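You operate a simulated robot arm through the tools that you are given. There is no shell and no other tool. Be economical: measure what you need, move in short steps, check, and stop when the job is done.

You are at the controls of a simulated robot arm. One attempt, no reset.

## Task
Set the drop tally slider to 20.

The check looks at the end state, three seconds after you hand in, the way a careful person would. Anything else that was tipped, shoved, dropped, spilled or broken makes it a failure.

## Robot
A 6-joint arm with a two-finger parallel gripper, fixed in place. Base frame: the origin is at the foot of the arm, x ahead of it, y to its left, z up; the work surface is at about z = 0.974. Units: m, rad, N and s.
With the tool pointing down near the work surface it reaches from about 0.36 to 0.76 m from the base axis. Its first joint turns from -1.152 to 1.152 rad. Payload 2.45 kg.
Tool frame: the origin (TCP) lies between the finger pads and is the grasp point; the fingertips stand 0.024 m ahead of it; z points along the fingers, y is the line along which they close. Largest opening 0.068 m; finger width 0.017, thickness 0.01; the body of the gripper, 0.04 by 0.07 m, starts 0.041 m behind the TCP.
Orientation is that of the tool frame in the base frame, as [roll, pitch, yaw] about the fixed x, y, z axes, in that order (R = Rz(yaw) Ry(pitch) Rx(roll)). With the fingers straight down and closing along the base's y, the tool's x points along the base's -x, its y along +y and its z along -z.

## Interface
- The arm moves only by the tool nudge_tool. Its argument "plan" is a list of rows, each a list of 7 numbers: the shift along the base's x, y, z in units of 20 mm (1.0 is 20 mm), then the turn, a rotation vector about the base's x, y, z in units of 6 degrees (1.0 is 6 degrees), then the finger opening in m, from 0 to 0.068. In form: [[tx, ty, tz, ax, ay, az, grip], ...]. A call has 1 to 20 rows; each row shifts and turns the commanded pose from where the row before left it. A call with a number of a shift or a turn outside -1 to 1 is refused whole. A row lasts 0.2 s, in which the tool goes at most 0.05 m and 0.15 rad; a call with a longer step from one row to the next is refused whole, and so is a gripper value outside its range. Where a pose cannot be reached the arm comes as near as it can. A force on the tool above 40 N (or 10 N above the force at the start of the call, whichever is more), or a blocked arm, ends the call early, and 0.2 s more pass. The fingers move at their own pace (about 0.108 m/s each) and stop on an object; they squeeze with about 33 N. The grip force told is the motor's: it shows also when the fingers shut on nothing. Time passes only in rows, and 0.2 s behind the last, so rows that do not move let the fingers close. It gives the time, the measured TCP pose, the force on the tool (base axes), the opening and the grip force at its end, in the units of the frame above (readings bear some noise).
- Cameras (640 x 400 px; columns grow to the right, rows downward): "scene" is fixed at [0.1522, 0.397, 1.4914]; the picture's right is [-0.88, -0.47, 0.00], its down [-0.14, 0.26, -0.96] and it looks along [0.45, -0.85, -0.29] (base axes); focal length 312 px, centre (320, 200). "wrist" rides on the gripper at [0.084, 0.011, -0.075] in the tool frame; the picture's right is [-0.13, 0.99, 0.00], its down [-0.60, -0.08, -0.79] and it looks along [-0.79, -0.10, 0.61] (tool axes); focal length 251 px, centre (320, 200). There is no depth. A picture from a camera that has moved, and an enlarged one, comes with that camera's place and axes in the base frame and with its lens.
- snapshot(camera): a new picture of that camera. The clock stands still meanwhile.
- inspect(camera, box): a new picture of the part [left, top, right, bottom] of that camera's present view, enlarged. The clock stands still meanwhile.
- hand_in(): hands the job in; it is judged then, once.

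Go step by step. Nothing tells you positions but the pictures and the camera data: compare them with the known pose of the tool, close in by small moves and look again before you grip or let go. The budget is 90 turns and 36 pictures, counting those below and the enlarged ones. Unless the task says otherwise, let go and move clear before handing in, and close with one line.

The tools are called after "Request:" as a command line: name --pt "numbers of a row" for each row, then --argument value for the rest, lists and objects as JSON in quotes. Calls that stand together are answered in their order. nudge_tool: Moves the arm, as the interface text tells. Its arguments: {"type":"object","properties":{"plan":{"type":"array","items":{"type":"array","items":{"type":"number"}}}},"required":["plan"]} The other tools are called the same way: snapshot (camera) takes a picture; inspect (camera, box) takes an enlarged picture of a part of a camera's view; hand_in () hands the job in.

At the start:

```text
t: 0.0
eef_pos: [0.3746, -0.3064, 1.2389]
orientation: [-3.142, 0.0, 3.141]
ft_force: [-0.5, -0.2, -0.3]
grip_width: 0.0681
finger_force: 0.1
```

scene: 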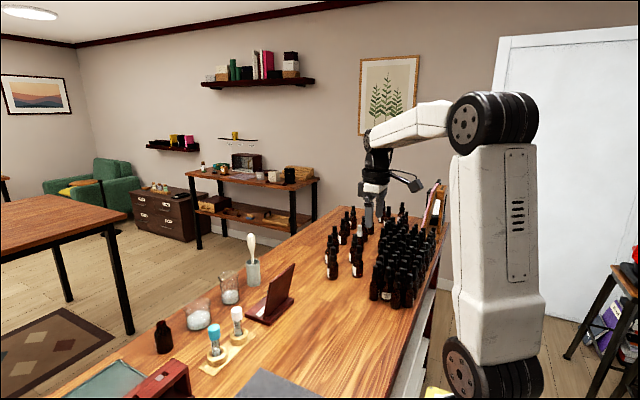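
wrist: 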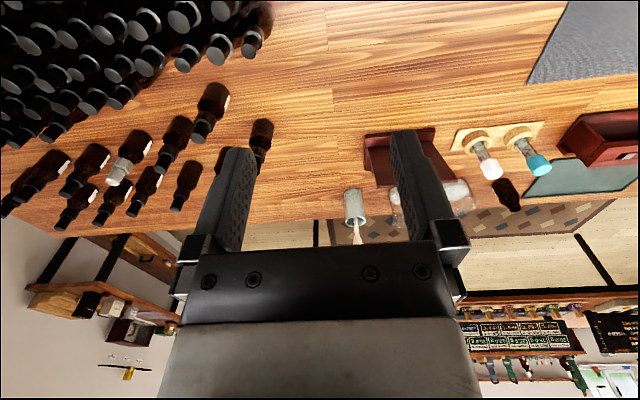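

I see a bench with bottles, a tilted stand, and a board near the wall. I need to find the tally slider, so I'll enlarge the candidates.

Request:
inspect --camera "scene" --box '[360, 160, 480, 260]'

Request:
inspect --camera "scene" --box '[100, 230, 340, 398]'

Request:
inspect --camera "wrist" --box '[320, 80, 640, 260]'

```text
4.00 times, centred on (420, 210) of scene
camera zoom: at [0.1522, 0.397, 1.4914], right [-0.88, -0.47, 0.0], down [-0.14, 0.26, -0.96], along [0.45, -0.85, -0.29], focal length 1246 px, centre (-80, 160)
```

zoom: 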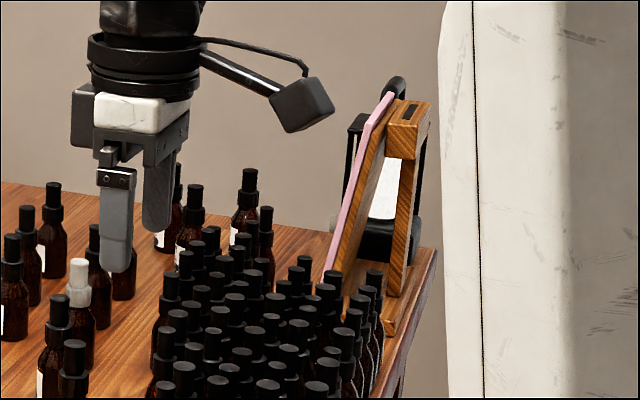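

```text
2.38 times, centred on (220, 314) of scene
camera zoom: at [0.1522, 0.397, 1.4914], right [-0.88, -0.47, 0.0], down [-0.14, 0.26, -0.96], along [0.45, -0.85, -0.29], focal length 742 px, centre (558, -71)
```

zoom: 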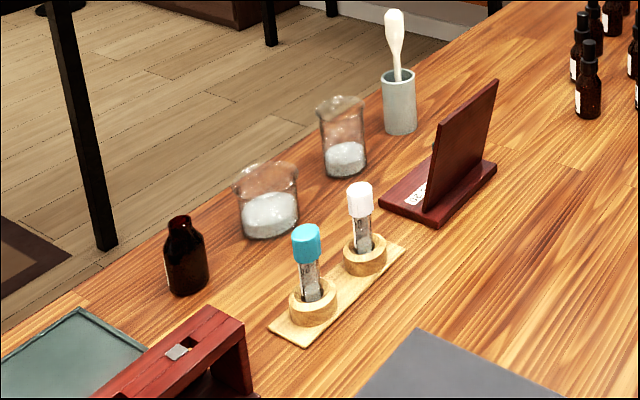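

```text
2.00 times, centred on (480, 170) of wrist
camera zoom: at [0.2901, -0.2969, 1.3144], right [0.13, 0.99, 0.0], down [0.6, -0.08, 0.79], along [0.79, -0.1, -0.61], focal length 503 px, centre (0, 260)
```

zoom: 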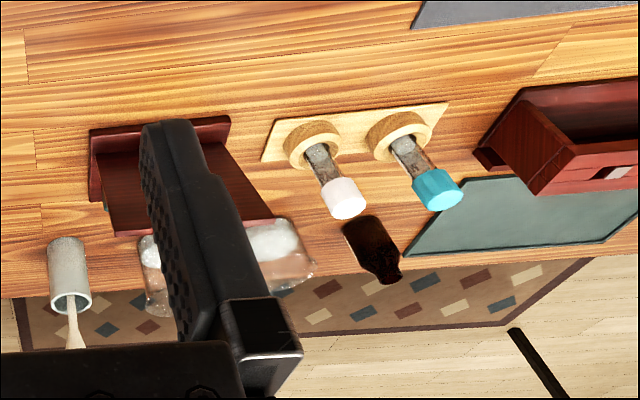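

The slider looks like the grey knob in the slotted red block at about (0.61, 0.14, 1.03). I'll swing left at this safe height and look at it with the wrist camera.

Request:
nudge_tool --pt "0 1 0 0 0 0 0.068" --pt "0 1 0 0 0 0 0.068" --pt "0 1 0 0 0 0 0.068" --pt "0 1 0 0 0 0 0.068" --pt "0 1 0 0 0 0 0.068" --pt "0 1 0 0 0 0 0.068" --pt "0 1 0 0 0 0 0.068" --pt "0 1 0 0 0 0 0.068" --pt "0 1 0 0 0 0 0.068" --pt "0 1 0 0 0 0 0.068" --pt "0 1 0 0 0 0 0.068" --pt "0 1 0 0 0 0 0.068"

Request:
snapshot --camera "wrist"

Request:
inspect --camera "scene" --box '[110, 340, 206, 400]'

```text
t: 2.6
eef_pos: [0.3735, -0.0663, 1.2394]
orientation: [3.139, 0.0, -3.141]
ft_force: [-0.1, -0.2, 0.1]
grip_width: 0.0681
finger_force: 0.0
```

```text
30 pictures are left
camera wrist: at [0.2893, -0.0568, 1.314], right [0.13, 0.99, 0.0], down [0.6, -0.08, 0.79], along [0.79, -0.1, -0.61], focal length 251 px, centre (320, 200)
```

wrist: 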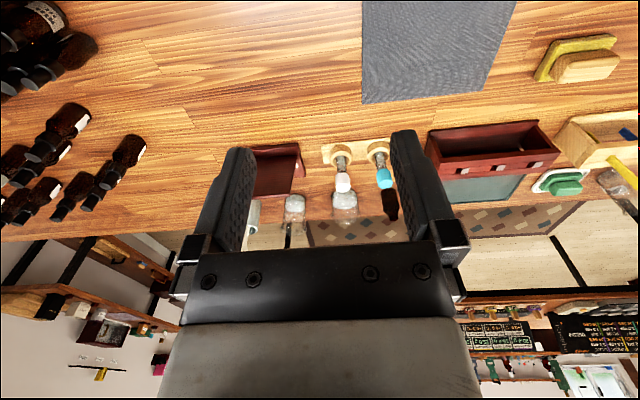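

```text
6.67 times, centred on (158, 370) of scene
camera zoom: at [0.1522, 0.397, 1.4914], right [-0.88, -0.47, 0.0], down [-0.14, 0.26, -0.96], along [0.45, -0.85, -0.29], focal length 2077 px, centre (1400, -933)
```

zoom: 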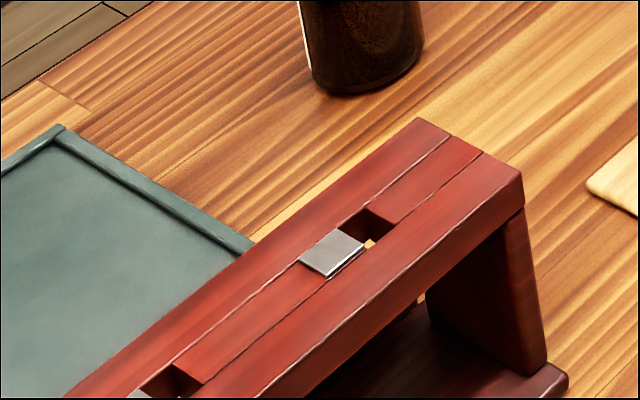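

The red block turns out to have several slots with metal pieces, so it may be a rack rather than the tally. I'll enlarge the other candidates.

Request:
inspect --camera "wrist" --box '[420, 20, 640, 220]'

Request:
inspect --camera "wrist" --box '[230, 120, 410, 230]'

```text
2.00 times, centred on (530, 120) of wrist
camera zoom: at [0.2893, -0.0568, 1.314], right [0.13, 0.99, 0.0], down [0.6, -0.08, 0.79], along [0.79, -0.1, -0.61], focal length 503 px, centre (-100, 360)
```

zoom: 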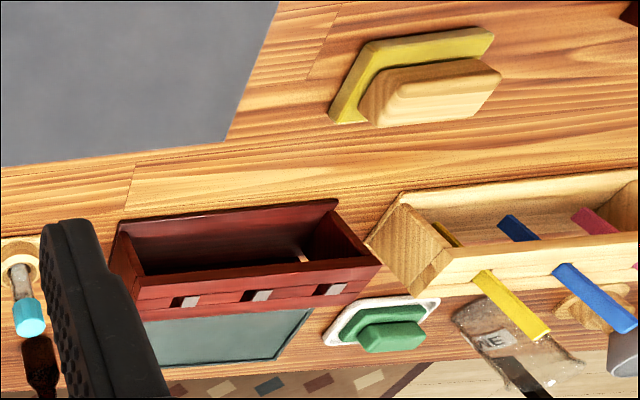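

```text
3.56 times, centred on (320, 175) of wrist
camera zoom: at [0.2893, -0.0568, 1.314], right [0.13, 0.99, 0.0], down [0.6, -0.08, 0.79], along [0.79, -0.1, -0.61], focal length 894 px, centre (320, 289)
```

zoom: 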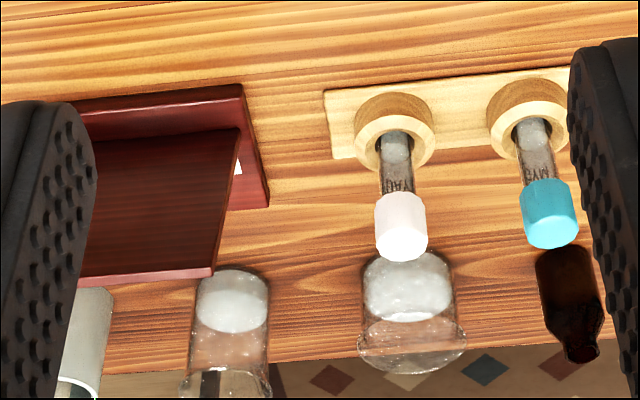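

No slider here yet, so I'll look further to the left side.

Request:
nudge_tool --pt "0 1 0 0 0 0 0.068" --pt "0 1 0 0 0 0 0.068" --pt "0 1 0 0 0 0 0.068" --pt "0 1 0 0 0 0 0.068" --pt "0 1 0 0 0 0 0.068" --pt "0 1 0 0 0 0 0.068" --pt "0 1 0 0 0 0 0.068" --pt "0 1 0 0 0 0 0.068" --pt "0 1 0 0 0 0 0.068" --pt "0 1 0 0 0 0 0.068" --pt "0 1 0 0 0 0 0.068" --pt "0 1 0 0 0 0 0.068" --pt "0 1 0 0 0 0 0.068" --pt "0 1 0 0 0 0 0.068" --pt "0 1 0 0 0 0 0.068" --pt "0 1 0 0 0 0 0.068"

Request:
snapshot --camera "wrist"

```text
t: 6.0
eef_pos: [0.3811, 0.2521, 1.2371]
orientation: [3.141, 0.0, 3.142]
ft_force: [-0.3, 0.2, 0.0]
grip_width: 0.0681
finger_force: 0.0
out of reach, approached as far as the arm can: row 1, 3
```

```text
26 pictures are left
camera wrist: at [0.2964, 0.2634, 1.3119], right [0.13, 0.99, 0.0], down [0.6, -0.08, 0.79], along [0.79, -0.1, -0.61], focal length 251 px, centre (320, 200)
```

wrist: 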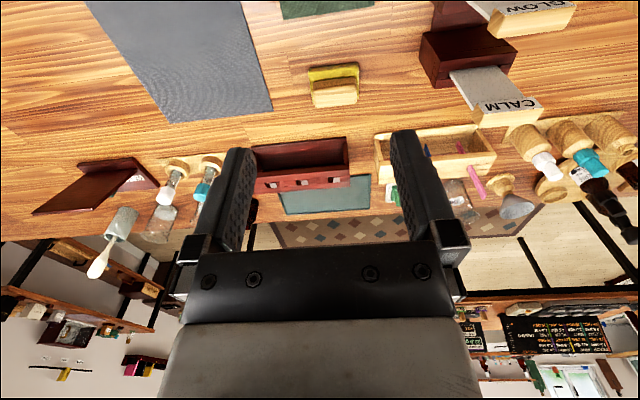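

More items are at the left: boxes marked CALM and GLOW and some jars. Still no slider, so I'll turn the camera to the left.

Request:
nudge_tool --pt "0 0 0 0 0 1 0.068" --pt "0 0 0 0 0 1 0.068" --pt "0 0 0 0 0 1 0.068" --pt "0 0 0 0 0 1 0.068" --pt "0 0 0 0 0 1 0.068" --pt "0 0 0 0 0 1 0.068" --pt "0 0 0 0 0 1 0.068" --pt "0 0 0 0 0 1 0.068" --pt "0 0 0 0 0 1 0.068" --pt "0 0 0 0 0 1 0.068" --pt "0 0 0 0 0 1 0.068"

Request:
snapshot --camera "wrist"

```text
t: 8.4
eef_pos: [0.3806, 0.2523, 1.2385]
orientation: [-3.142, 0.0, -1.987]
ft_force: [-0.1, 0.5, -0.7]
grip_width: 0.068
finger_force: 0.1
```

```text
25 pictures are left
camera wrist: at [0.3364, 0.1792, 1.3136], right [-0.85, 0.52, 0.0], down [0.32, 0.52, 0.79], along [0.41, 0.68, -0.61], focal length 251 px, centre (320, 200)
```

wrist: 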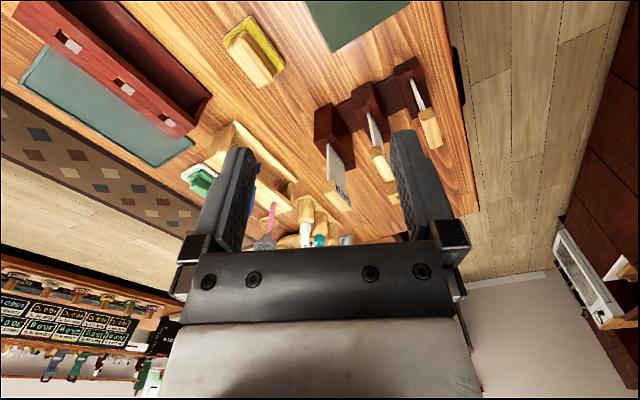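

No slider on the left. The tilted stand near (0.59, -0.14) faces away from the robot, so I'll move over and look back at its front.

Request:
nudge_tool --pt "0.7 -0.9 0 0 0 1 0.068" --pt "0.7 -0.9 0 0 0 1 0.068" --pt "0.7 -0.9 0 0 0 1 0.068" --pt "0.7 -0.9 0 0 0 1 0.068" --pt "0.7 -0.9 0 0 0 1 0.068" --pt "0.7 -0.9 0 0 0 1 0.068" --pt "0.7 -0.9 0 0 0 1 0.068" --pt "0.7 -0.9 0 0 0 1 0.068" --pt "0.7 -0.9 0 0 0 1 0.068" --pt "0.7 -0.9 0 0 0 1 0.068" --pt "0.7 -0.9 0 0 0 1 0.068" --pt "0.7 -0.9 0 0 0 1 0.068" --pt "0.7 -0.9 0 0 0 1 0.068" --pt "0.7 -0.9 0 0 0 1 0.068" --pt "0.7 -0.9 0 0 0 1 0.068" --pt "0.7 -0.9 0 0 0 1 0.068" --pt "0.7 -0.9 0 0 0 1 0.068" --pt "0.7 -0.9 0 0 0 1 0.068"

Request:
snapshot --camera "wrist"

```text
t: 12.2
eef_pos: [0.628, -0.0241, 1.2373]
orientation: [3.133, -0.001, -0.174]
ft_force: [0.5, -0.8, -0.7]
grip_width: 0.0681
finger_force: 0.1
out of reach, approached as far as the arm can: row 17, 18
```

```text
24 pictures are left
camera wrist: at [0.7093, -0.0497, 1.3132], right [-0.3, -0.95, 0.01], down [-0.58, 0.19, 0.79], along [-0.76, 0.23, -0.61], focal length 251 px, centre (320, 200)
```

wrist: 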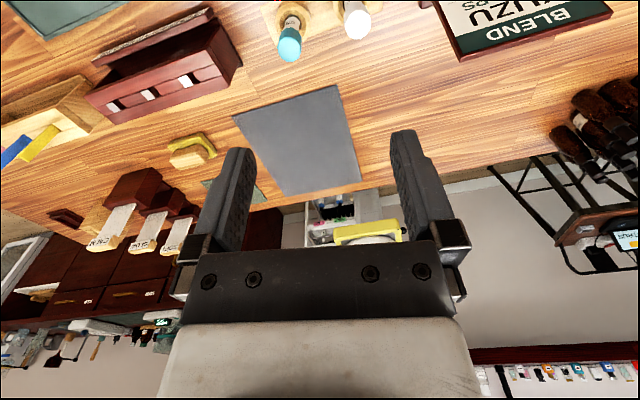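

The stand is a "YUZU BLEND … DROPS" card, not a slider. Next I'll move right to check the bottles and the easel beyond them.

Request:
nudge_tool --pt "0 -1 0 0 0 0 0.068" --pt "0 -1 0 0 0 0 0.068" --pt "0 -1 0 0 0 0 0.068" --pt "0 -1 0 0 0 0 0.068" --pt "0 -1 0 0 0 0 0.068" --pt "0 -1 0 0 0 0 0.068" --pt "0 -1 0 0 0 0 0.068" --pt "0 -1 0 0 0 0 0.068" --pt "0 -1 0 0 0 0 0.068" --pt "0 -1 0 0 0 0 0.068"

Request:
snapshot --camera "wrist"

```text
t: 14.4
eef_pos: [0.6307, -0.0318, 1.2377]
orientation: [3.127, -0.001, -0.186]
ft_force: [-0.6, 0.4, 0.7]
grip_width: 0.0681
finger_force: 0.1
out of reach, approached as far as the arm can: row 1, 2, 3, 4, 5, 6, 7, 8, 9, 10
```

```text
23 pictures are left
camera wrist: at [0.7102, -0.0579, 1.3125], right [-0.31, -0.95, 0.01], down [-0.58, 0.2, 0.79], along [-0.75, 0.24, -0.61], focal length 251 px, centre (320, 200)
```

wrist: 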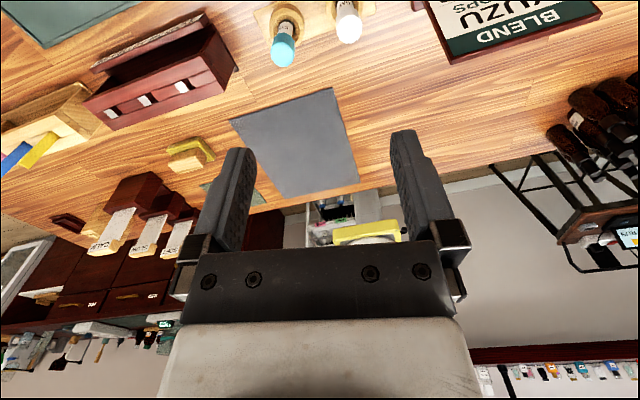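

The wrist is at its turning limit. I'll read the card here and check the row of bottles and the dark item on the left edge.

Request:
inspect --camera "wrist" --box '[400, 0, 640, 150]'

Request:
inspect --camera "wrist" --box '[0, 0, 250, 260]'

```text
2.67 times, centred on (520, 75) of wrist
camera zoom: at [0.7102, -0.0579, 1.3125], right [-0.31, -0.95, 0.01], down [-0.58, 0.2, 0.79], along [-0.75, 0.24, -0.61], focal length 670 px, centre (-213, 533)
```

zoom: 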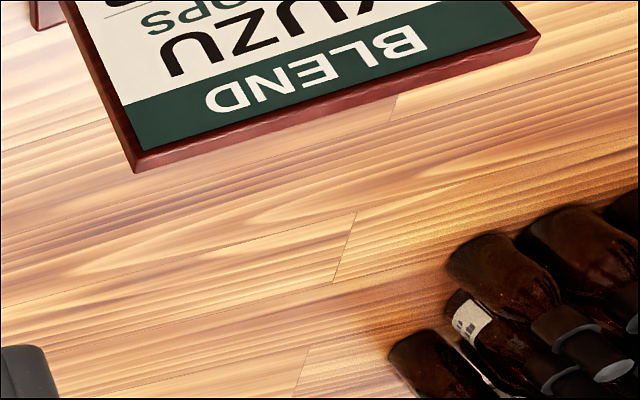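

```text
1.54 times, centred on (125, 130) of wrist
camera zoom: at [0.7102, -0.0579, 1.3125], right [-0.31, -0.95, 0.01], down [-0.58, 0.2, 0.79], along [-0.75, 0.24, -0.61], focal length 387 px, centre (620, 308)
```

zoom: 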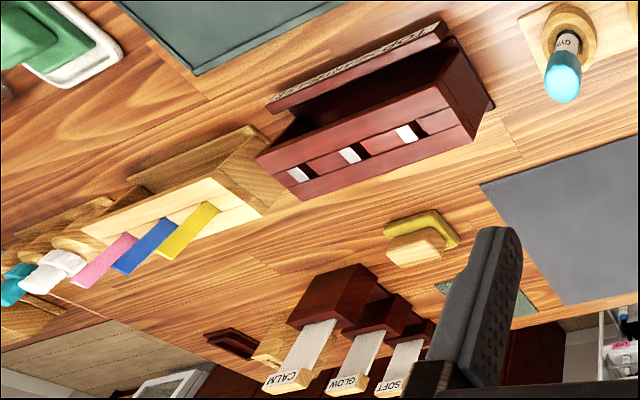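

The red rack seems to have a scale-like strip on its +x side, so its metal pins may be the sliders. I'll move left to look at that side.

Request:
nudge_tool --pt "0 1 0 0 0 0 0.068" --pt "0 1 0 0 0 0 0.068" --pt "0 1 0 0 0 0 0.068" --pt "0 1 0 0 0 0 0.068" --pt "0 1 0 0 0 0 0.068" --pt "0 1 0 0 0 0 0.068" --pt "0 1 0 0 0 0 0.068" --pt "0 1 0 0 0 0 0.068" --pt "0 1 0 0 0 0 0.068" --pt "0 1 0 0 0 0 0.068" --pt "0 1 0 0 0 0 0.068"

Request:
nudge_tool --pt "0 0 0 0 -1 0 0.068" --pt "0 0 0 0 -1 0 0.068" --pt "0 0 0 0 -1 0 0.068" --pt "0 0 0 0 -1 0 0.068" --pt "0 0 0 0 -1 0 0.068"

Request:
snapshot --camera "wrist"

```text
t: 16.8
eef_pos: [0.6291, 0.1904, 1.2352]
orientation: [3.133, 0.001, -0.176]
ft_force: [0.7, 0.8, 0.3]
grip_width: 0.0682
finger_force: 0.0
```

```text
t: 18.0
eef_pos: [0.6281, 0.1876, 1.236]
orientation: [-3.048, -0.518, -0.2]
ft_force: [-0.6, -1.2, 0.1]
grip_width: 0.0678
finger_force: 0.0
```

```text
20 pictures are left
camera wrist: at [0.6607, 0.1636, 1.3423], right [-0.26, -0.95, -0.14], down [-0.9, 0.19, 0.39], along [-0.35, 0.23, -0.91], focal length 251 px, centre (320, 200)
```

wrist: 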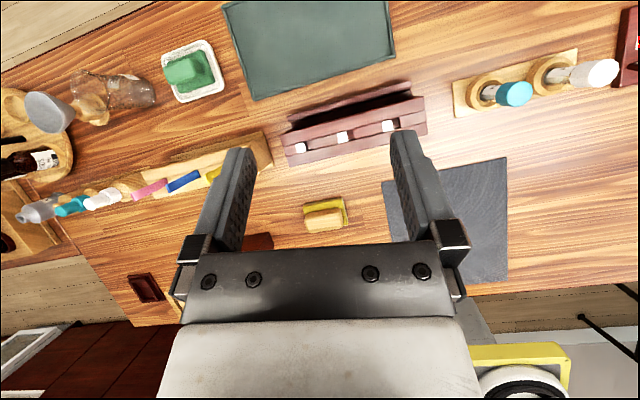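

Request:
inspect --camera "wrist" --box '[270, 70, 440, 180]'

```text
3.64 times, centred on (355, 125) of wrist
camera zoom: at [0.6607, 0.1636, 1.3423], right [-0.26, -0.95, -0.14], down [-0.9, 0.19, 0.39], along [-0.35, 0.23, -0.91], focal length 914 px, centre (193, 473)
```

zoom: 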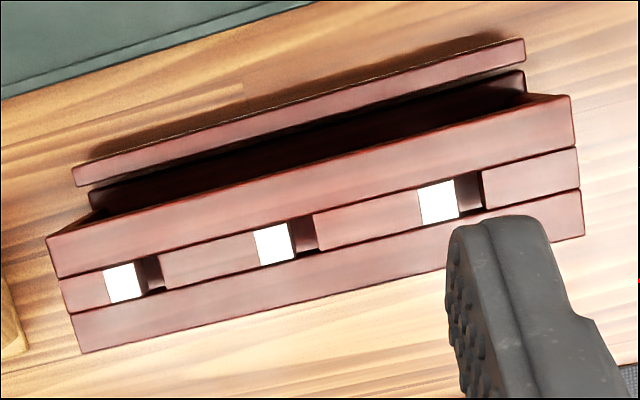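

This looks like a blade rack. The card stand's lower part hasn't been seen yet, so I'll move toward it with the camera tilted down.

Request:
nudge_tool --pt "0 -1 0 0 0 0 0.068" --pt "0 -1 0 0 0 0 0.068" --pt "0 -1 0 0 0 0 0.068" --pt "0 -1 0 0 0 0 0.068" --pt "0 -1 0 0 0 0 0.068" --pt "0 -1 0 0 0 0 0.068" --pt "0 -1 0 0 0 0 0.068" --pt "0 -1 0 0 0 0 0.068" --pt "0 -1 0 0 0 0 0.068" --pt "0 -1 0 0 0 0 0.068"

Request:
snapshot --camera "wrist"

```text
t: 20.2
eef_pos: [0.6285, -0.0092, 1.2376]
orientation: [-3.049, -0.515, -0.201]
ft_force: [-0.1, 0.7, 0.0]
grip_width: 0.0681
finger_force: 0.1
```

```text
18 pictures are left
camera wrist: at [0.661, -0.0348, 1.3427], right [-0.26, -0.95, -0.14], down [-0.9, 0.19, 0.4], along [-0.35, 0.23, -0.91], focal length 251 px, centre (320, 200)
```

wrist: 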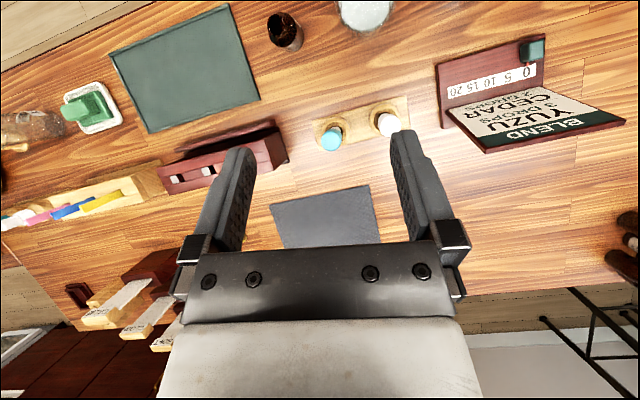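

Found it: the base of the card stand carries a scale 0–5–10–15–20 and a dark teal slider block at 0. I'll enlarge it.

Request:
inspect --camera "wrist" --box '[420, 20, 640, 170]'

```text
2.67 times, centred on (530, 95) of wrist
camera zoom: at [0.661, -0.0348, 1.3427], right [-0.26, -0.95, -0.14], down [-0.9, 0.19, 0.4], along [-0.35, 0.23, -0.91], focal length 670 px, centre (-240, 480)
```

zoom: 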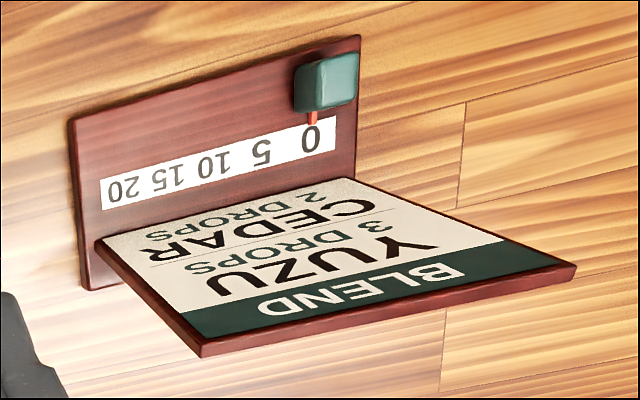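

The slider block is at about (0.648, -0.223), on a base whose scale runs along +y to "20" at about y = -0.147. I'll straighten the tool, then turn it to yaw -90° so the fingers close along x, the camera stays clear of the card panel, and it looks along the scale.

Request:
nudge_tool --pt "0 0 0 0 1 0 0.068" --pt "0 0 0 0 1 0 0.068" --pt "0 0 0 0 1 0 0.068" --pt "0 0 0 0 1 0 0.068" --pt "0 0 0 0 1 0 0.068" --pt "0 0 0 0 0 -1 0.068" --pt "0 0 0 0 0 -1 0.068" --pt "0 0 0 0 0 -1 0.068" --pt "0 0 0 0 0 -1 0.068" --pt "0 0 0 0 0 -1 0.068" --pt "0 0 0 0 0 -1 0.068" --pt "0 0 0 0 0 -1 0.068" --pt "0 0 0 0 0 -1 0.068" --pt "0 0 0 0 0 -1 0.068" --pt "0 0 0 0 0 -1 0.068" --pt "0 0 0 0 0 -1 0.068" --pt "0 0 0 0 0 -1 0.068" --pt "0 0 0 0 0 -1 0.068"

Request:
nudge_tool --pt "0.1 -1 0 0 0 0 0.068" --pt "0.1 -1 0 0 0 0 0.068" --pt "0.1 -1 0 0 0 0 0.068" --pt "0.1 -1 0 0 0 0 0.068" --pt "0.1 -1 0 0 0 0 0.068" --pt "0.1 -1 0 0 0 0 0.068" --pt "0.1 -1 0 0 0 0 0.068" --pt "0.1 -1 0 0 0 0 0.068" --pt "0.1 -1 0 0 0 0 0.068" --pt "0.1 -1 0 0 0 0 0.068" --pt "0 -0.6 0 0 0 0 0.068"

Request:
snapshot --camera "wrist"

```text
t: 24.0
eef_pos: [0.6298, -0.0117, 1.2367]
orientation: [3.133, 0.0, -1.538]
ft_force: [0.1, 0.4, -0.6]
grip_width: 0.0679
finger_force: 0.0
```

```text
t: 26.4
eef_pos: [0.6482, -0.2218, 1.236]
orientation: [3.133, -0.001, -1.537]
ft_force: [0.6, 0.3, 0.2]
grip_width: 0.0678
finger_force: 0.0
```

```text
16 pictures are left
camera wrist: at [0.6414, -0.3072, 1.3117], right [-1.0, 0.1, 0.01], down [0.06, 0.61, 0.79], along [0.07, 0.79, -0.61], focal length 251 px, centre (320, 200)
```

wrist: 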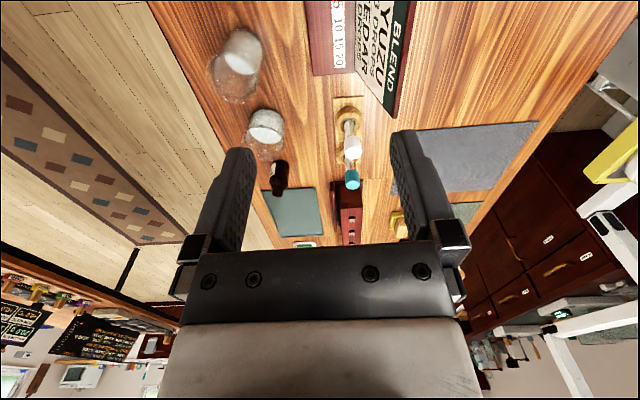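

The block is just out of view above, so I'll back off along -y, square the yaw, and look again.

Request:
nudge_tool --pt "0 -1 0 0 0 -0.32 0.068" --pt "0 -1 0 0 0 0 0.068" --pt "0 -1 0 0 0 0 0.068" --pt "0 -1 0 0 0 0 0.068" --pt "0 -1 0 0 0 0 0.068" --pt "0 -1 0 0 0 0 0.068"

Request:
inspect --camera "wrist" --box '[200, 0, 440, 150]'

```text
t: 27.8
eef_pos: [0.6329, -0.3224, 1.2272]
orientation: [3.131, 0.001, -1.571]
ft_force: [0.1, -0.4, -0.1]
grip_width: 0.0678
finger_force: 0.0
out of reach, approached as far as the arm can: row 4, 5, 6
```

```text
2.67 times, centred on (320, 75) of wrist
camera zoom: at [0.6225, -0.4068, 1.3026], right [-0.99, 0.13, 0.01], down [0.08, 0.6, 0.79], along [0.1, 0.79, -0.61], focal length 670 px, centre (320, 533)
```

zoom: 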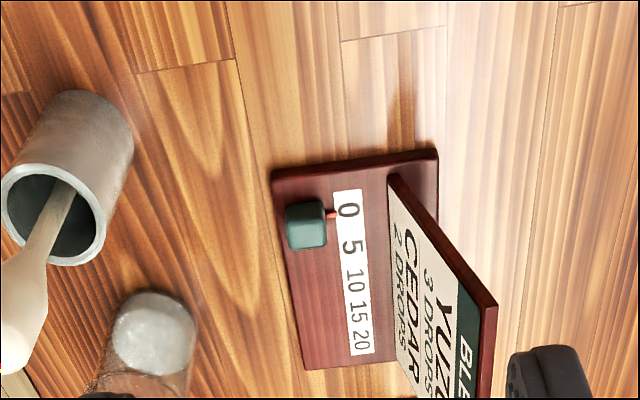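

Clear view: the slider's red pointer is at "0", and combining both views puts the block near (0.648, -0.236) and "20" near y = -0.157. I'll move over the block with narrower fingers and come down to a safe height.

Request:
nudge_tool --pt "0.25 1 0 0 0 0 0.045" --pt "0.25 1 0 0 0 0 0.045" --pt "0.25 1 0 0 0 0 0.045" --pt "0 1 0 0 0 0 0.045" --pt "0 0.25 0 0 0 0 0.045" --pt "0 0 -1 0 0 0 0.045" --pt "0 0 -1 0 0 0 0.045" --pt "0 0 -1 0 0 0 0.045" --pt "0 0 -1 0 0 0 0.045" --pt "0 0 -1 0 0 0 0.045" --pt "0 0 -1 0 0 0 0.045"

Request:
snapshot --camera "wrist"

Request:
inspect --camera "scene" --box '[210, 200, 370, 330]'

```text
t: 30.2
eef_pos: [0.6468, -0.2366, 1.1075]
orientation: [3.135, 0.002, -1.571]
ft_force: [0.2, -0.1, 0.5]
grip_width: 0.0447
finger_force: 0.1
```

```text
14 pictures are left
camera wrist: at [0.6361, -0.3212, 1.183], right [-0.99, 0.13, 0.01], down [0.08, 0.6, 0.79], along [0.1, 0.79, -0.61], focal length 251 px, centre (320, 200)
```

wrist: 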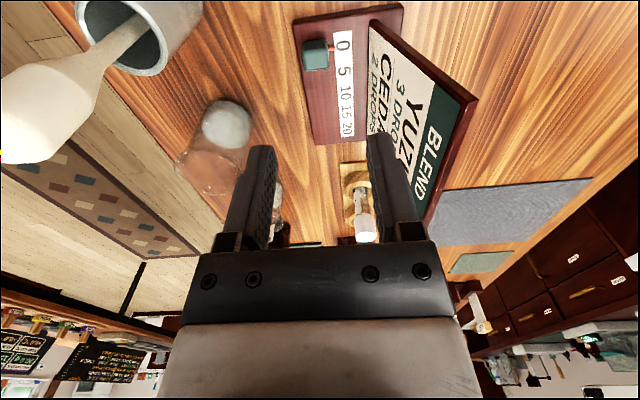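

```text
3.08 times, centred on (290, 265) of scene
camera zoom: at [0.1522, 0.397, 1.4914], right [-0.88, -0.47, 0.0], down [-0.14, 0.26, -0.96], along [0.45, -0.85, -0.29], focal length 958 px, centre (412, 0)
```

zoom: 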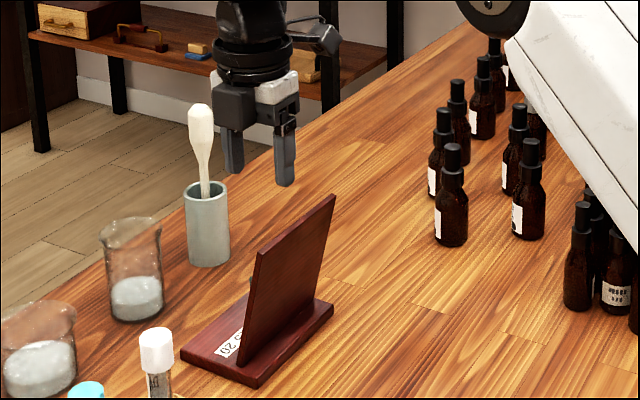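

From the two closest views the block is at about (0.648, -0.248), top near z = 1.008, and "20" at y ≈ -0.172. I'll shift slightly in -y and descend part way, then check.

Request:
nudge_tool --pt "0.03 -0.55 0 0 0 0 0.045" --pt "0 0 -0.8 0 0 0 0.045" --pt "0 0 -0.8 0 0 0 0.045" --pt "0 0 -0.8 0 0 0 0.045"

Request:
snapshot --camera "wrist"

```text
t: 31.2
eef_pos: [0.6484, -0.2497, 1.0602]
orientation: [3.134, -0.002, -1.572]
ft_force: [-0.3, -0.2, 0.0]
grip_width: 0.045
finger_force: 0.2
```

```text
12 pictures are left
camera wrist: at [0.6372, -0.3337, 1.1353], right [-0.99, 0.13, 0.01], down [0.09, 0.6, 0.79], along [0.1, 0.79, -0.61], focal length 251 px, centre (320, 200)
```

wrist: 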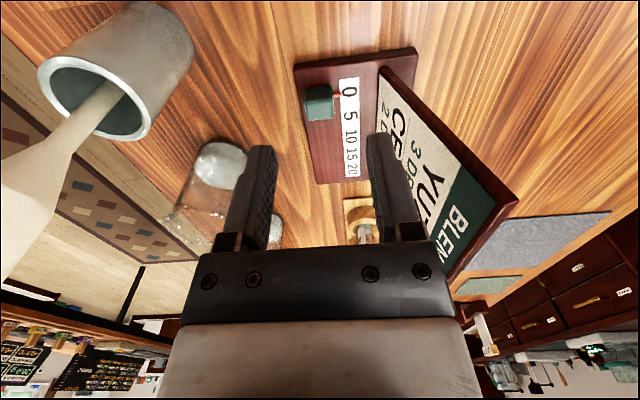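

The block is about 16 mm wide with a pointer on its panel side, so pushing from behind with closed fingers is gentler than squeezing. I'll go behind it on the -y side, close the fingers, and lower them.

Request:
nudge_tool --pt "-0.25 -0.9 0 0 0 0 0" --pt "0 -0.9 0 0 0 0 0" --pt "0 0 -0.7 0 0 0 0" --pt "0 0 -0.7 0 0 0 0" --pt "0 0 -0.6 0 0 0 0"

Request:
snapshot --camera "wrist"

Request:
inspect --camera "scene" --box '[220, 200, 340, 330]'

```text
t: 32.4
eef_pos: [0.6428, -0.2845, 1.0207]
orientation: [3.134, -0.001, -1.569]
ft_force: [-0.3, 0.2, -0.2]
grip_width: 0.0002
finger_force: 23.2
```

```text
11 pictures are left
camera wrist: at [0.6318, -0.3701, 1.096], right [-0.99, 0.13, 0.01], down [0.08, 0.6, 0.79], along [0.1, 0.79, -0.61], focal length 251 px, centre (320, 200)
```

wrist: 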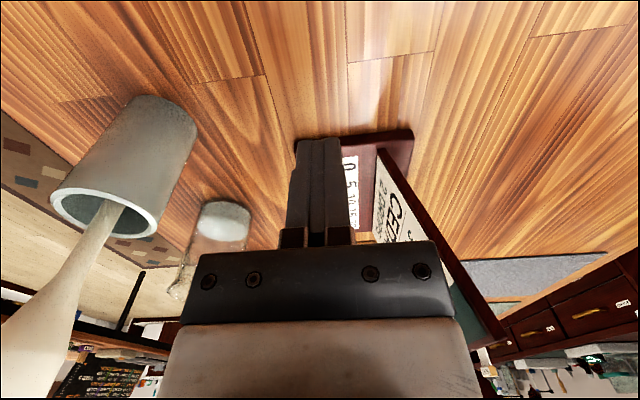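

```text
3.08 times, centred on (280, 265) of scene
camera zoom: at [0.1522, 0.397, 1.4914], right [-0.88, -0.47, 0.0], down [-0.14, 0.26, -0.96], along [0.45, -0.85, -0.29], focal length 958 px, centre (443, 0)
```

zoom: 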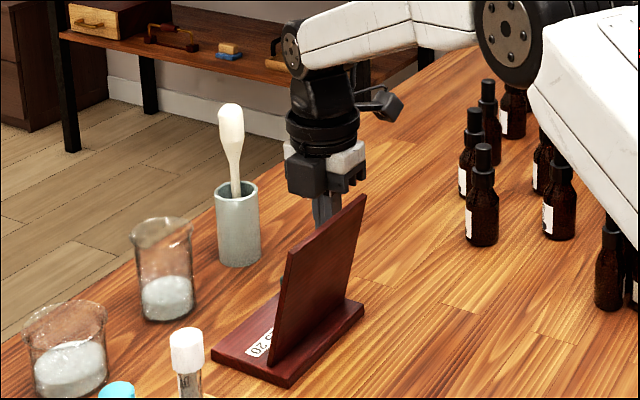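

The closed fingers are behind the block and clear of cup and panel. I'll push gently in +y part way, then check.

Request:
nudge_tool --pt "0 0.25 0 0 0 0 0" --pt "0 0.25 0 0 0 0 0" --pt "0 0.25 0 0 0 0 0" --pt "0 0.25 0 0 0 0 0" --pt "0 0.25 0 0 0 0 0" --pt "0 0.25 0 0 0 0 0" --pt "0 0.25 0 0 0 0 0" --pt "0 0.25 0 0 0 0 0" --pt "0 0.25 0 0 0 0 0" --pt "0 0.25 0 0 0 0 0" --pt "0 0.25 0 0 0 0 0"

Request:
snapshot --camera "wrist"

Request:
inspect --camera "scene" --box '[240, 260, 340, 330]'

```text
t: 34.8
eef_pos: [0.6418, -0.2299, 1.0206]
orientation: [3.133, 0.0, -1.572]
ft_force: [-0.3, -0.4, -0.2]
grip_width: 0.0
finger_force: 23.7
```

```text
9 pictures are left
camera wrist: at [0.6317, -0.3136, 1.0962], right [-0.99, 0.13, 0.01], down [0.08, 0.6, 0.79], along [0.1, 0.79, -0.61], focal length 251 px, centre (320, 200)
```

wrist: 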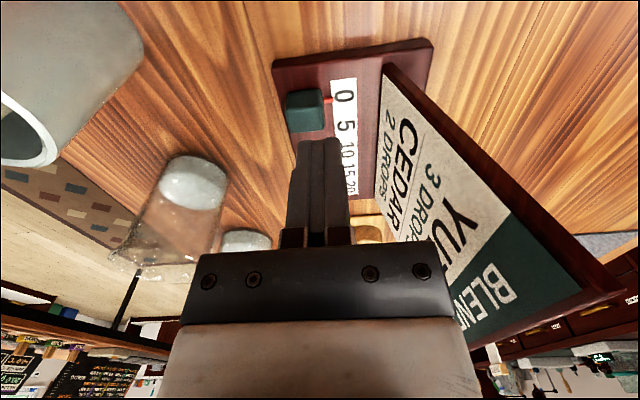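

```text
5.71 times, centred on (290, 295) of scene
camera zoom: at [0.1522, 0.397, 1.4914], right [-0.88, -0.47, 0.0], down [-0.14, 0.26, -0.96], along [0.45, -0.85, -0.29], focal length 1780 px, centre (491, -343)
```

zoom: 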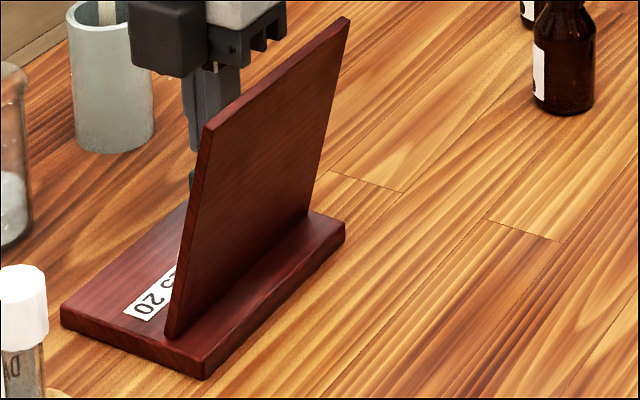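

The fingers passed over the block without touching; it must be lower than I took it to be (top about z = 0.99). I'll go back behind it, descend another 11 mm, and push again with small steps.

Request:
nudge_tool --pt "0 0 0.5 0 0 0 0" --pt "0 -0.9 0 0 0 0 0" --pt "0 -0.9 0 0 0 0 0" --pt "0 -0.9 0 0 0 0 0" --pt "0 0 -0.5 0 0 0 0" --pt "0 0 -0.3 0 0 0 0" --pt "0 0 -0.25 0 0 0 0"

Request:
nudge_tool --pt "0 0.25 0 0 0 0 0" --pt "0 0.25 0 0 0 0 0" --pt "0 0.25 0 0 0 0 0" --pt "0 0.25 0 0 0 0 0" --pt "0 0.25 0 0 0 0 0" --pt "0 0.25 0 0 0 0 0" --pt "0 0.25 0 0 0 0 0" --pt "0 0.25 0 0 0 0 0" --pt "0 0.25 0 0 0 0 0"

Request:
snapshot --camera "wrist"

```text
t: 36.4
eef_pos: [0.6407, -0.2837, 1.0089]
orientation: [3.134, -0.001, -1.57]
ft_force: [0.4, 0.2, -0.2]
grip_width: 0.0001
finger_force: 23.8
```

```text
t: 38.4
eef_pos: [0.6412, -0.2379, 1.0086]
orientation: [3.135, 0.0, -1.57]
ft_force: [-0.1, -0.7, 0.3]
grip_width: 0.0002
finger_force: 23.7
```

```text
7 pictures are left
camera wrist: at [0.6313, -0.3223, 1.0847], right [-0.99, 0.13, 0.01], down [0.08, 0.6, 0.79], along [0.1, 0.79, -0.61], focal length 251 px, centre (320, 200)
```

wrist: 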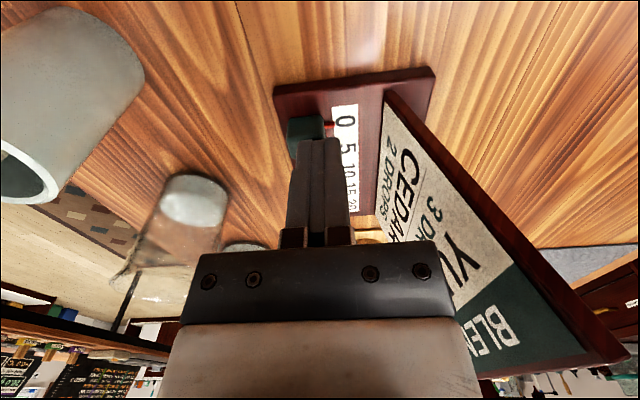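

The pointer is still at 0 and the fingers are still above the block. I'll go behind it again and descend in 2 mm steps, watching the force.

Request:
nudge_tool --pt "0 0 0.5 0 0 0 0" --pt "0 -0.9 0 0 0 0 0" --pt "0 -0.9 0 0 0 0 0" --pt "0 -0.5 0 0 0 0 0" --pt "0 0 -0.5 0 0 0 0" --pt "0 0 -0.1 0 0 0 0" --pt "0 0 -0.1 0 0 0 0"

Request:
nudge_tool --pt "0 0 -0.1 0 0 0 0" --pt "0 0 -0.05 0 0 0 0"

Request:
inspect --camera "wrist" --box '[230, 60, 450, 200]'

```text
t: 40.0
eef_pos: [0.6412, -0.2845, 1.0052]
orientation: [3.134, -0.001, -1.57]
ft_force: [0.0, -0.5, -0.6]
grip_width: 0.0001
finger_force: 24.2
```

```text
t: 40.6
eef_pos: [0.6426, -0.2839, 1.0028]
orientation: [3.133, 0.0, -1.57]
ft_force: [-1.3, 0.6, 0.1]
grip_width: 0.0
finger_force: 23.8
```

```text
2.86 times, centred on (340, 130) of wrist
camera zoom: at [0.6319, -0.369, 1.0779], right [-0.99, 0.13, 0.01], down [0.08, 0.6, 0.79], along [0.1, 0.79, -0.61], focal length 718 px, centre (263, 400)
```

zoom: 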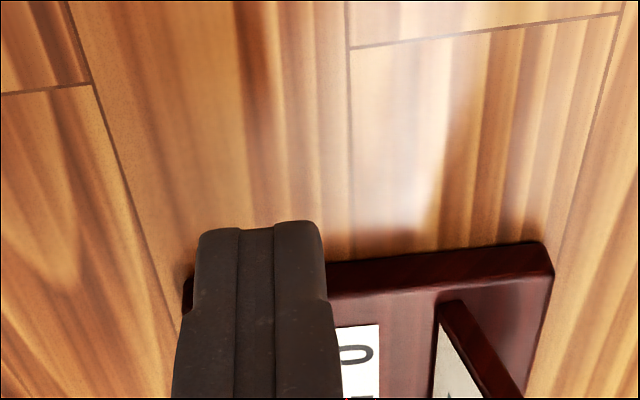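

No contact yet at fingertip height 0.979. I'll keep going down in tiny steps to find the table surface.

Request:
nudge_tool --pt "0 0 -0.1 0 0 0 0"

Request:
nudge_tool --pt "0 0 -0.1 0 0 0 0"

```text
t: 41.0
eef_pos: [0.6427, -0.284, 0.9999]
orientation: [3.134, 0.001, -1.569]
ft_force: [-0.8, 0.4, -1.0]
grip_width: 0.0
finger_force: 23.4
```

```text
t: 41.4
eef_pos: [0.6415, -0.283, 0.9989]
orientation: [3.132, 0.0, -1.572]
ft_force: [-0.1, 0.3, -0.8]
grip_width: 0.0
finger_force: 23.6
```

Re-triangulating across all views gives a base top near z = 0.966 and a block top near 0.98, so the present fingertip height of 0.975 should engage the block and clear the base. I'll push slowly and watch the force.

Request:
nudge_tool --pt "0 0.25 0 0 0 0 0" --pt "0 0.25 0 0 0 0 0" --pt "0 0.25 0 0 0 0 0" --pt "0 0.25 0 0 0 0 0" --pt "0 0.2 0 0 0 0 0"

Request:
nudge_tool --pt "0 0.2 0 0 0 0 0" --pt "0 0.15 0 0 0 0 0"

Request:
nudge_tool --pt "0 0.2 0 0 0 0 0" --pt "0 0.2 0 0 0 0 0"

Request:
nudge_tool --pt "0 0.2 0 0 0 0 0" --pt "0 0.2 0 0 0 0 0"

Request:
snapshot --camera "wrist"

```text
t: 42.6
eef_pos: [0.6425, -0.2605, 0.9991]
orientation: [3.134, 0.0, -1.569]
ft_force: [-0.3, 0.8, -0.6]
grip_width: 0.0
finger_force: 23.6
```

```text
t: 43.2
eef_pos: [0.6434, -0.2549, 0.9979]
orientation: [3.135, 0.0, -1.57]
ft_force: [-0.1, 0.2, 0.4]
grip_width: 0.0
finger_force: 24.1
```

```text
t: 43.8
eef_pos: [0.6427, -0.2457, 0.9973]
orientation: [3.134, -0.002, -1.57]
ft_force: [0.2, -0.2, 0.7]
grip_width: 0.0001
finger_force: 23.7
```

```text
t: 44.4
eef_pos: [0.6426, -0.2377, 0.9991]
orientation: [3.133, -0.001, -1.57]
ft_force: [0.3, 0.8, 0.4]
grip_width: 0.0
finger_force: 24.2
```

```text
5 pictures are left
camera wrist: at [0.6318, -0.3226, 1.0734], right [-0.99, 0.13, 0.01], down [0.09, 0.6, 0.79], along [0.1, 0.79, -0.61], focal length 251 px, centre (320, 200)
```

wrist: 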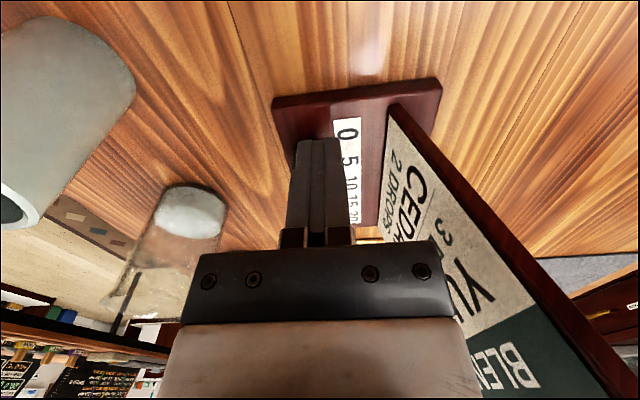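

The block is now being pushed: it is no longer at 0 and the base hasn't shifted. With the corrected height, "20" lies at y ≈ -0.155, so I'll push to just short of it and check.

Request:
nudge_tool --pt "0 0.25 0 0 0 0 0" --pt "0 0.25 0 0 0 0 0" --pt "0 0.25 0 0 0 0 0" --pt "0 0.25 0 0 0 0 0" --pt "0 0.25 0 0 0 0 0" --pt "0 0.25 0 0 0 0 0" --pt "0 0.25 0 0 0 0 0" --pt "0 0.25 0 0 0 0 0" --pt "0 0.25 0 0 0 0 0" --pt "0 0.2 0 0 0 0 0" --pt "0 0.15 0 0 0 0 0"

Request:
inspect --camera "scene" --box '[245, 285, 295, 325]'

```text
t: 46.8
eef_pos: [0.6418, -0.1845, 0.9988]
orientation: [3.133, 0.001, -1.568]
ft_force: [0.0, 0.5, 0.4]
grip_width: 0.0002
finger_force: 23.3
```

```text
10.00 times, centred on (270, 305) of scene
camera zoom: at [0.1522, 0.397, 1.4914], right [-0.88, -0.47, 0.0], down [-0.14, 0.26, -0.96], along [0.45, -0.85, -0.29], focal length 3115 px, centre (820, -850)
```

zoom: 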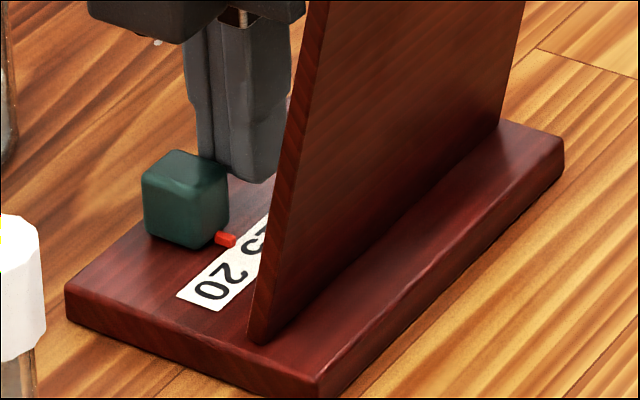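

The view is good: the pointer is between 15 and 20, about 12–13 mm short. I'll push another 11 mm and look again.

Request:
nudge_tool --pt "0 0.2 0 0 0 0 0" --pt "0 0.2 0 0 0 0 0" --pt "0 0.15 0 0 0 0 0"

Request:
inspect --camera "scene" --box '[245, 285, 295, 325]'

```text
t: 47.6
eef_pos: [0.6422, -0.175, 0.9982]
orientation: [3.134, -0.001, -1.572]
ft_force: [0.0, -0.5, -0.1]
grip_width: 0.0001
finger_force: 23.8
```

```text
10.00 times, centred on (270, 305) of scene
camera zoom: at [0.1522, 0.397, 1.4914], right [-0.88, -0.47, 0.0], down [-0.14, 0.26, -0.96], along [0.45, -0.85, -0.29], focal length 3115 px, centre (820, -850)
```

zoom: 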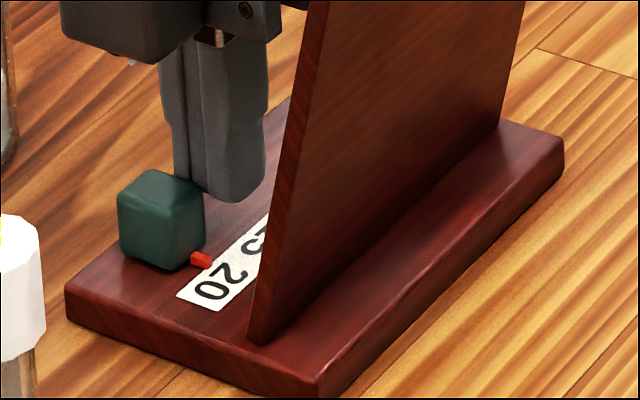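

The pointer is about 2.5 mm short of the centre of "20". One small final push.

Request:
nudge_tool --pt "0 0.12 0 0 0 0 0" --pt "0 0 0 0 0 0 0"

Request:
inspect --camera "scene" --box '[255, 300, 285, 320]'

```text
t: 48.2
eef_pos: [0.6421, -0.1719, 0.9986]
orientation: [3.133, 0.0, -1.571]
ft_force: [-0.3, -0.1, -0.1]
grip_width: 0.0
finger_force: 23.7
```

```text
16.00 times, centred on (270, 310) of scene
camera zoom: at [0.1522, 0.397, 1.4914], right [-0.88, -0.47, 0.0], down [-0.14, 0.26, -0.96], along [0.45, -0.85, -0.29], focal length 4984 px, centre (1120, -1560)
```

zoom: 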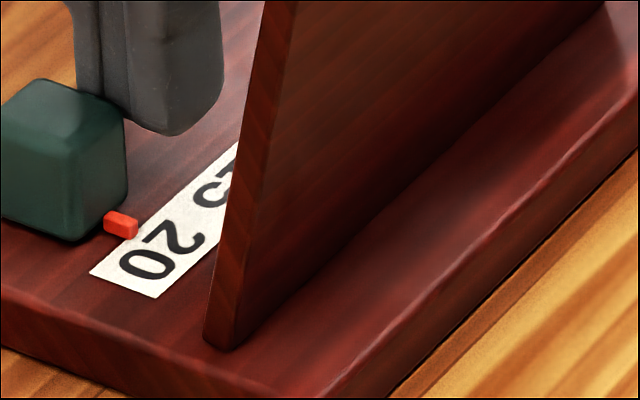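

The pointer now lines up with the middle of "20" (within about 1 mm). I'll back off along -y, then rise clear.

Request:
nudge_tool --pt "0 -0.3 0 0 0 0 0" --pt "0 -0.5 0 0 0 0 0" --pt "0 0 0.5 0 0 0 0" --pt "0 0 1 0 0 0 0" --pt "0 0 1 0 0 0 0" --pt "0 0 1 0 0 0 0" --pt "0 0 1 0 0 0 0" --pt "0 0 1 0 0 0 0" --pt "0 0 1 0 0 0 0" --pt "0 0 1 0 0 0 0" --pt "0 0 1 0 0 0 0" --pt "0 0 1 0 0 0 0"

Request:
snapshot --camera "wrist"

```text
t: 50.8
eef_pos: [0.6428, -0.1895, 1.189]
orientation: [3.133, 0.001, -1.57]
ft_force: [-0.5, 0.3, 0.0]
grip_width: 0.0
finger_force: 23.2
```

```text
1 pictures are left
camera wrist: at [0.6323, -0.2729, 1.2641], right [-0.99, 0.13, 0.01], down [0.09, 0.6, 0.79], along [0.1, 0.79, -0.61], focal length 251 px, centre (320, 200)
```

wrist: 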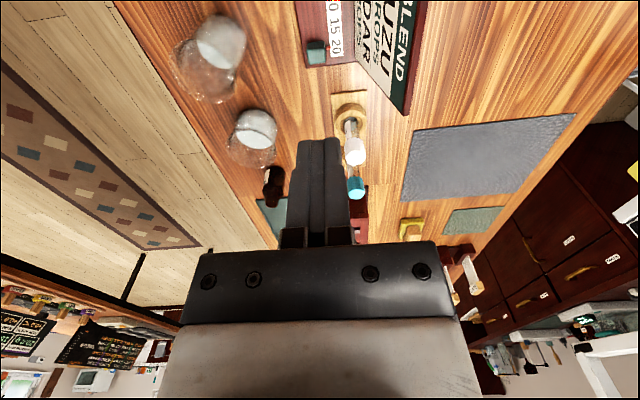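

One last enlargement to confirm the pointer is at 20 now that the arm is clear.

Request:
inspect --camera "wrist" --box '[290, 10, 370, 70]'

```text
6.67 times, centred on (330, 40) of wrist
camera zoom: at [0.6323, -0.2729, 1.2641], right [-0.99, 0.13, 0.01], down [0.09, 0.6, 0.79], along [0.1, 0.79, -0.61], focal length 1676 px, centre (253, 1267)
```

zoom: 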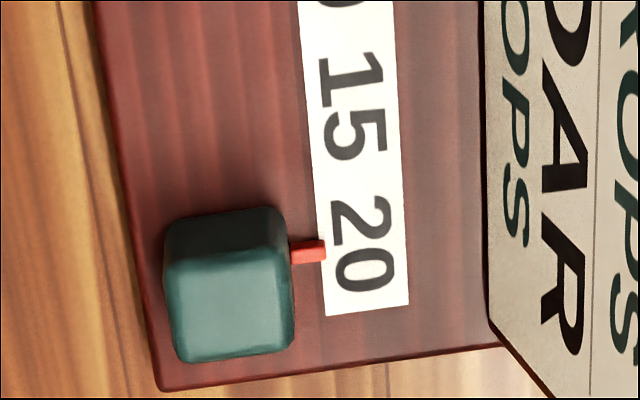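

The red pointer sits at the middle of "20", nothing else was moved, and the arm is clear. I'm handing in.

Request:
hand_in

```text
The job is handed in.
```

The drop tally slider is set to 20: the last enlarged picture shows its pointer on "20", within about half a unit. I saw nothing else moved, and the arm was clear at hand-in.
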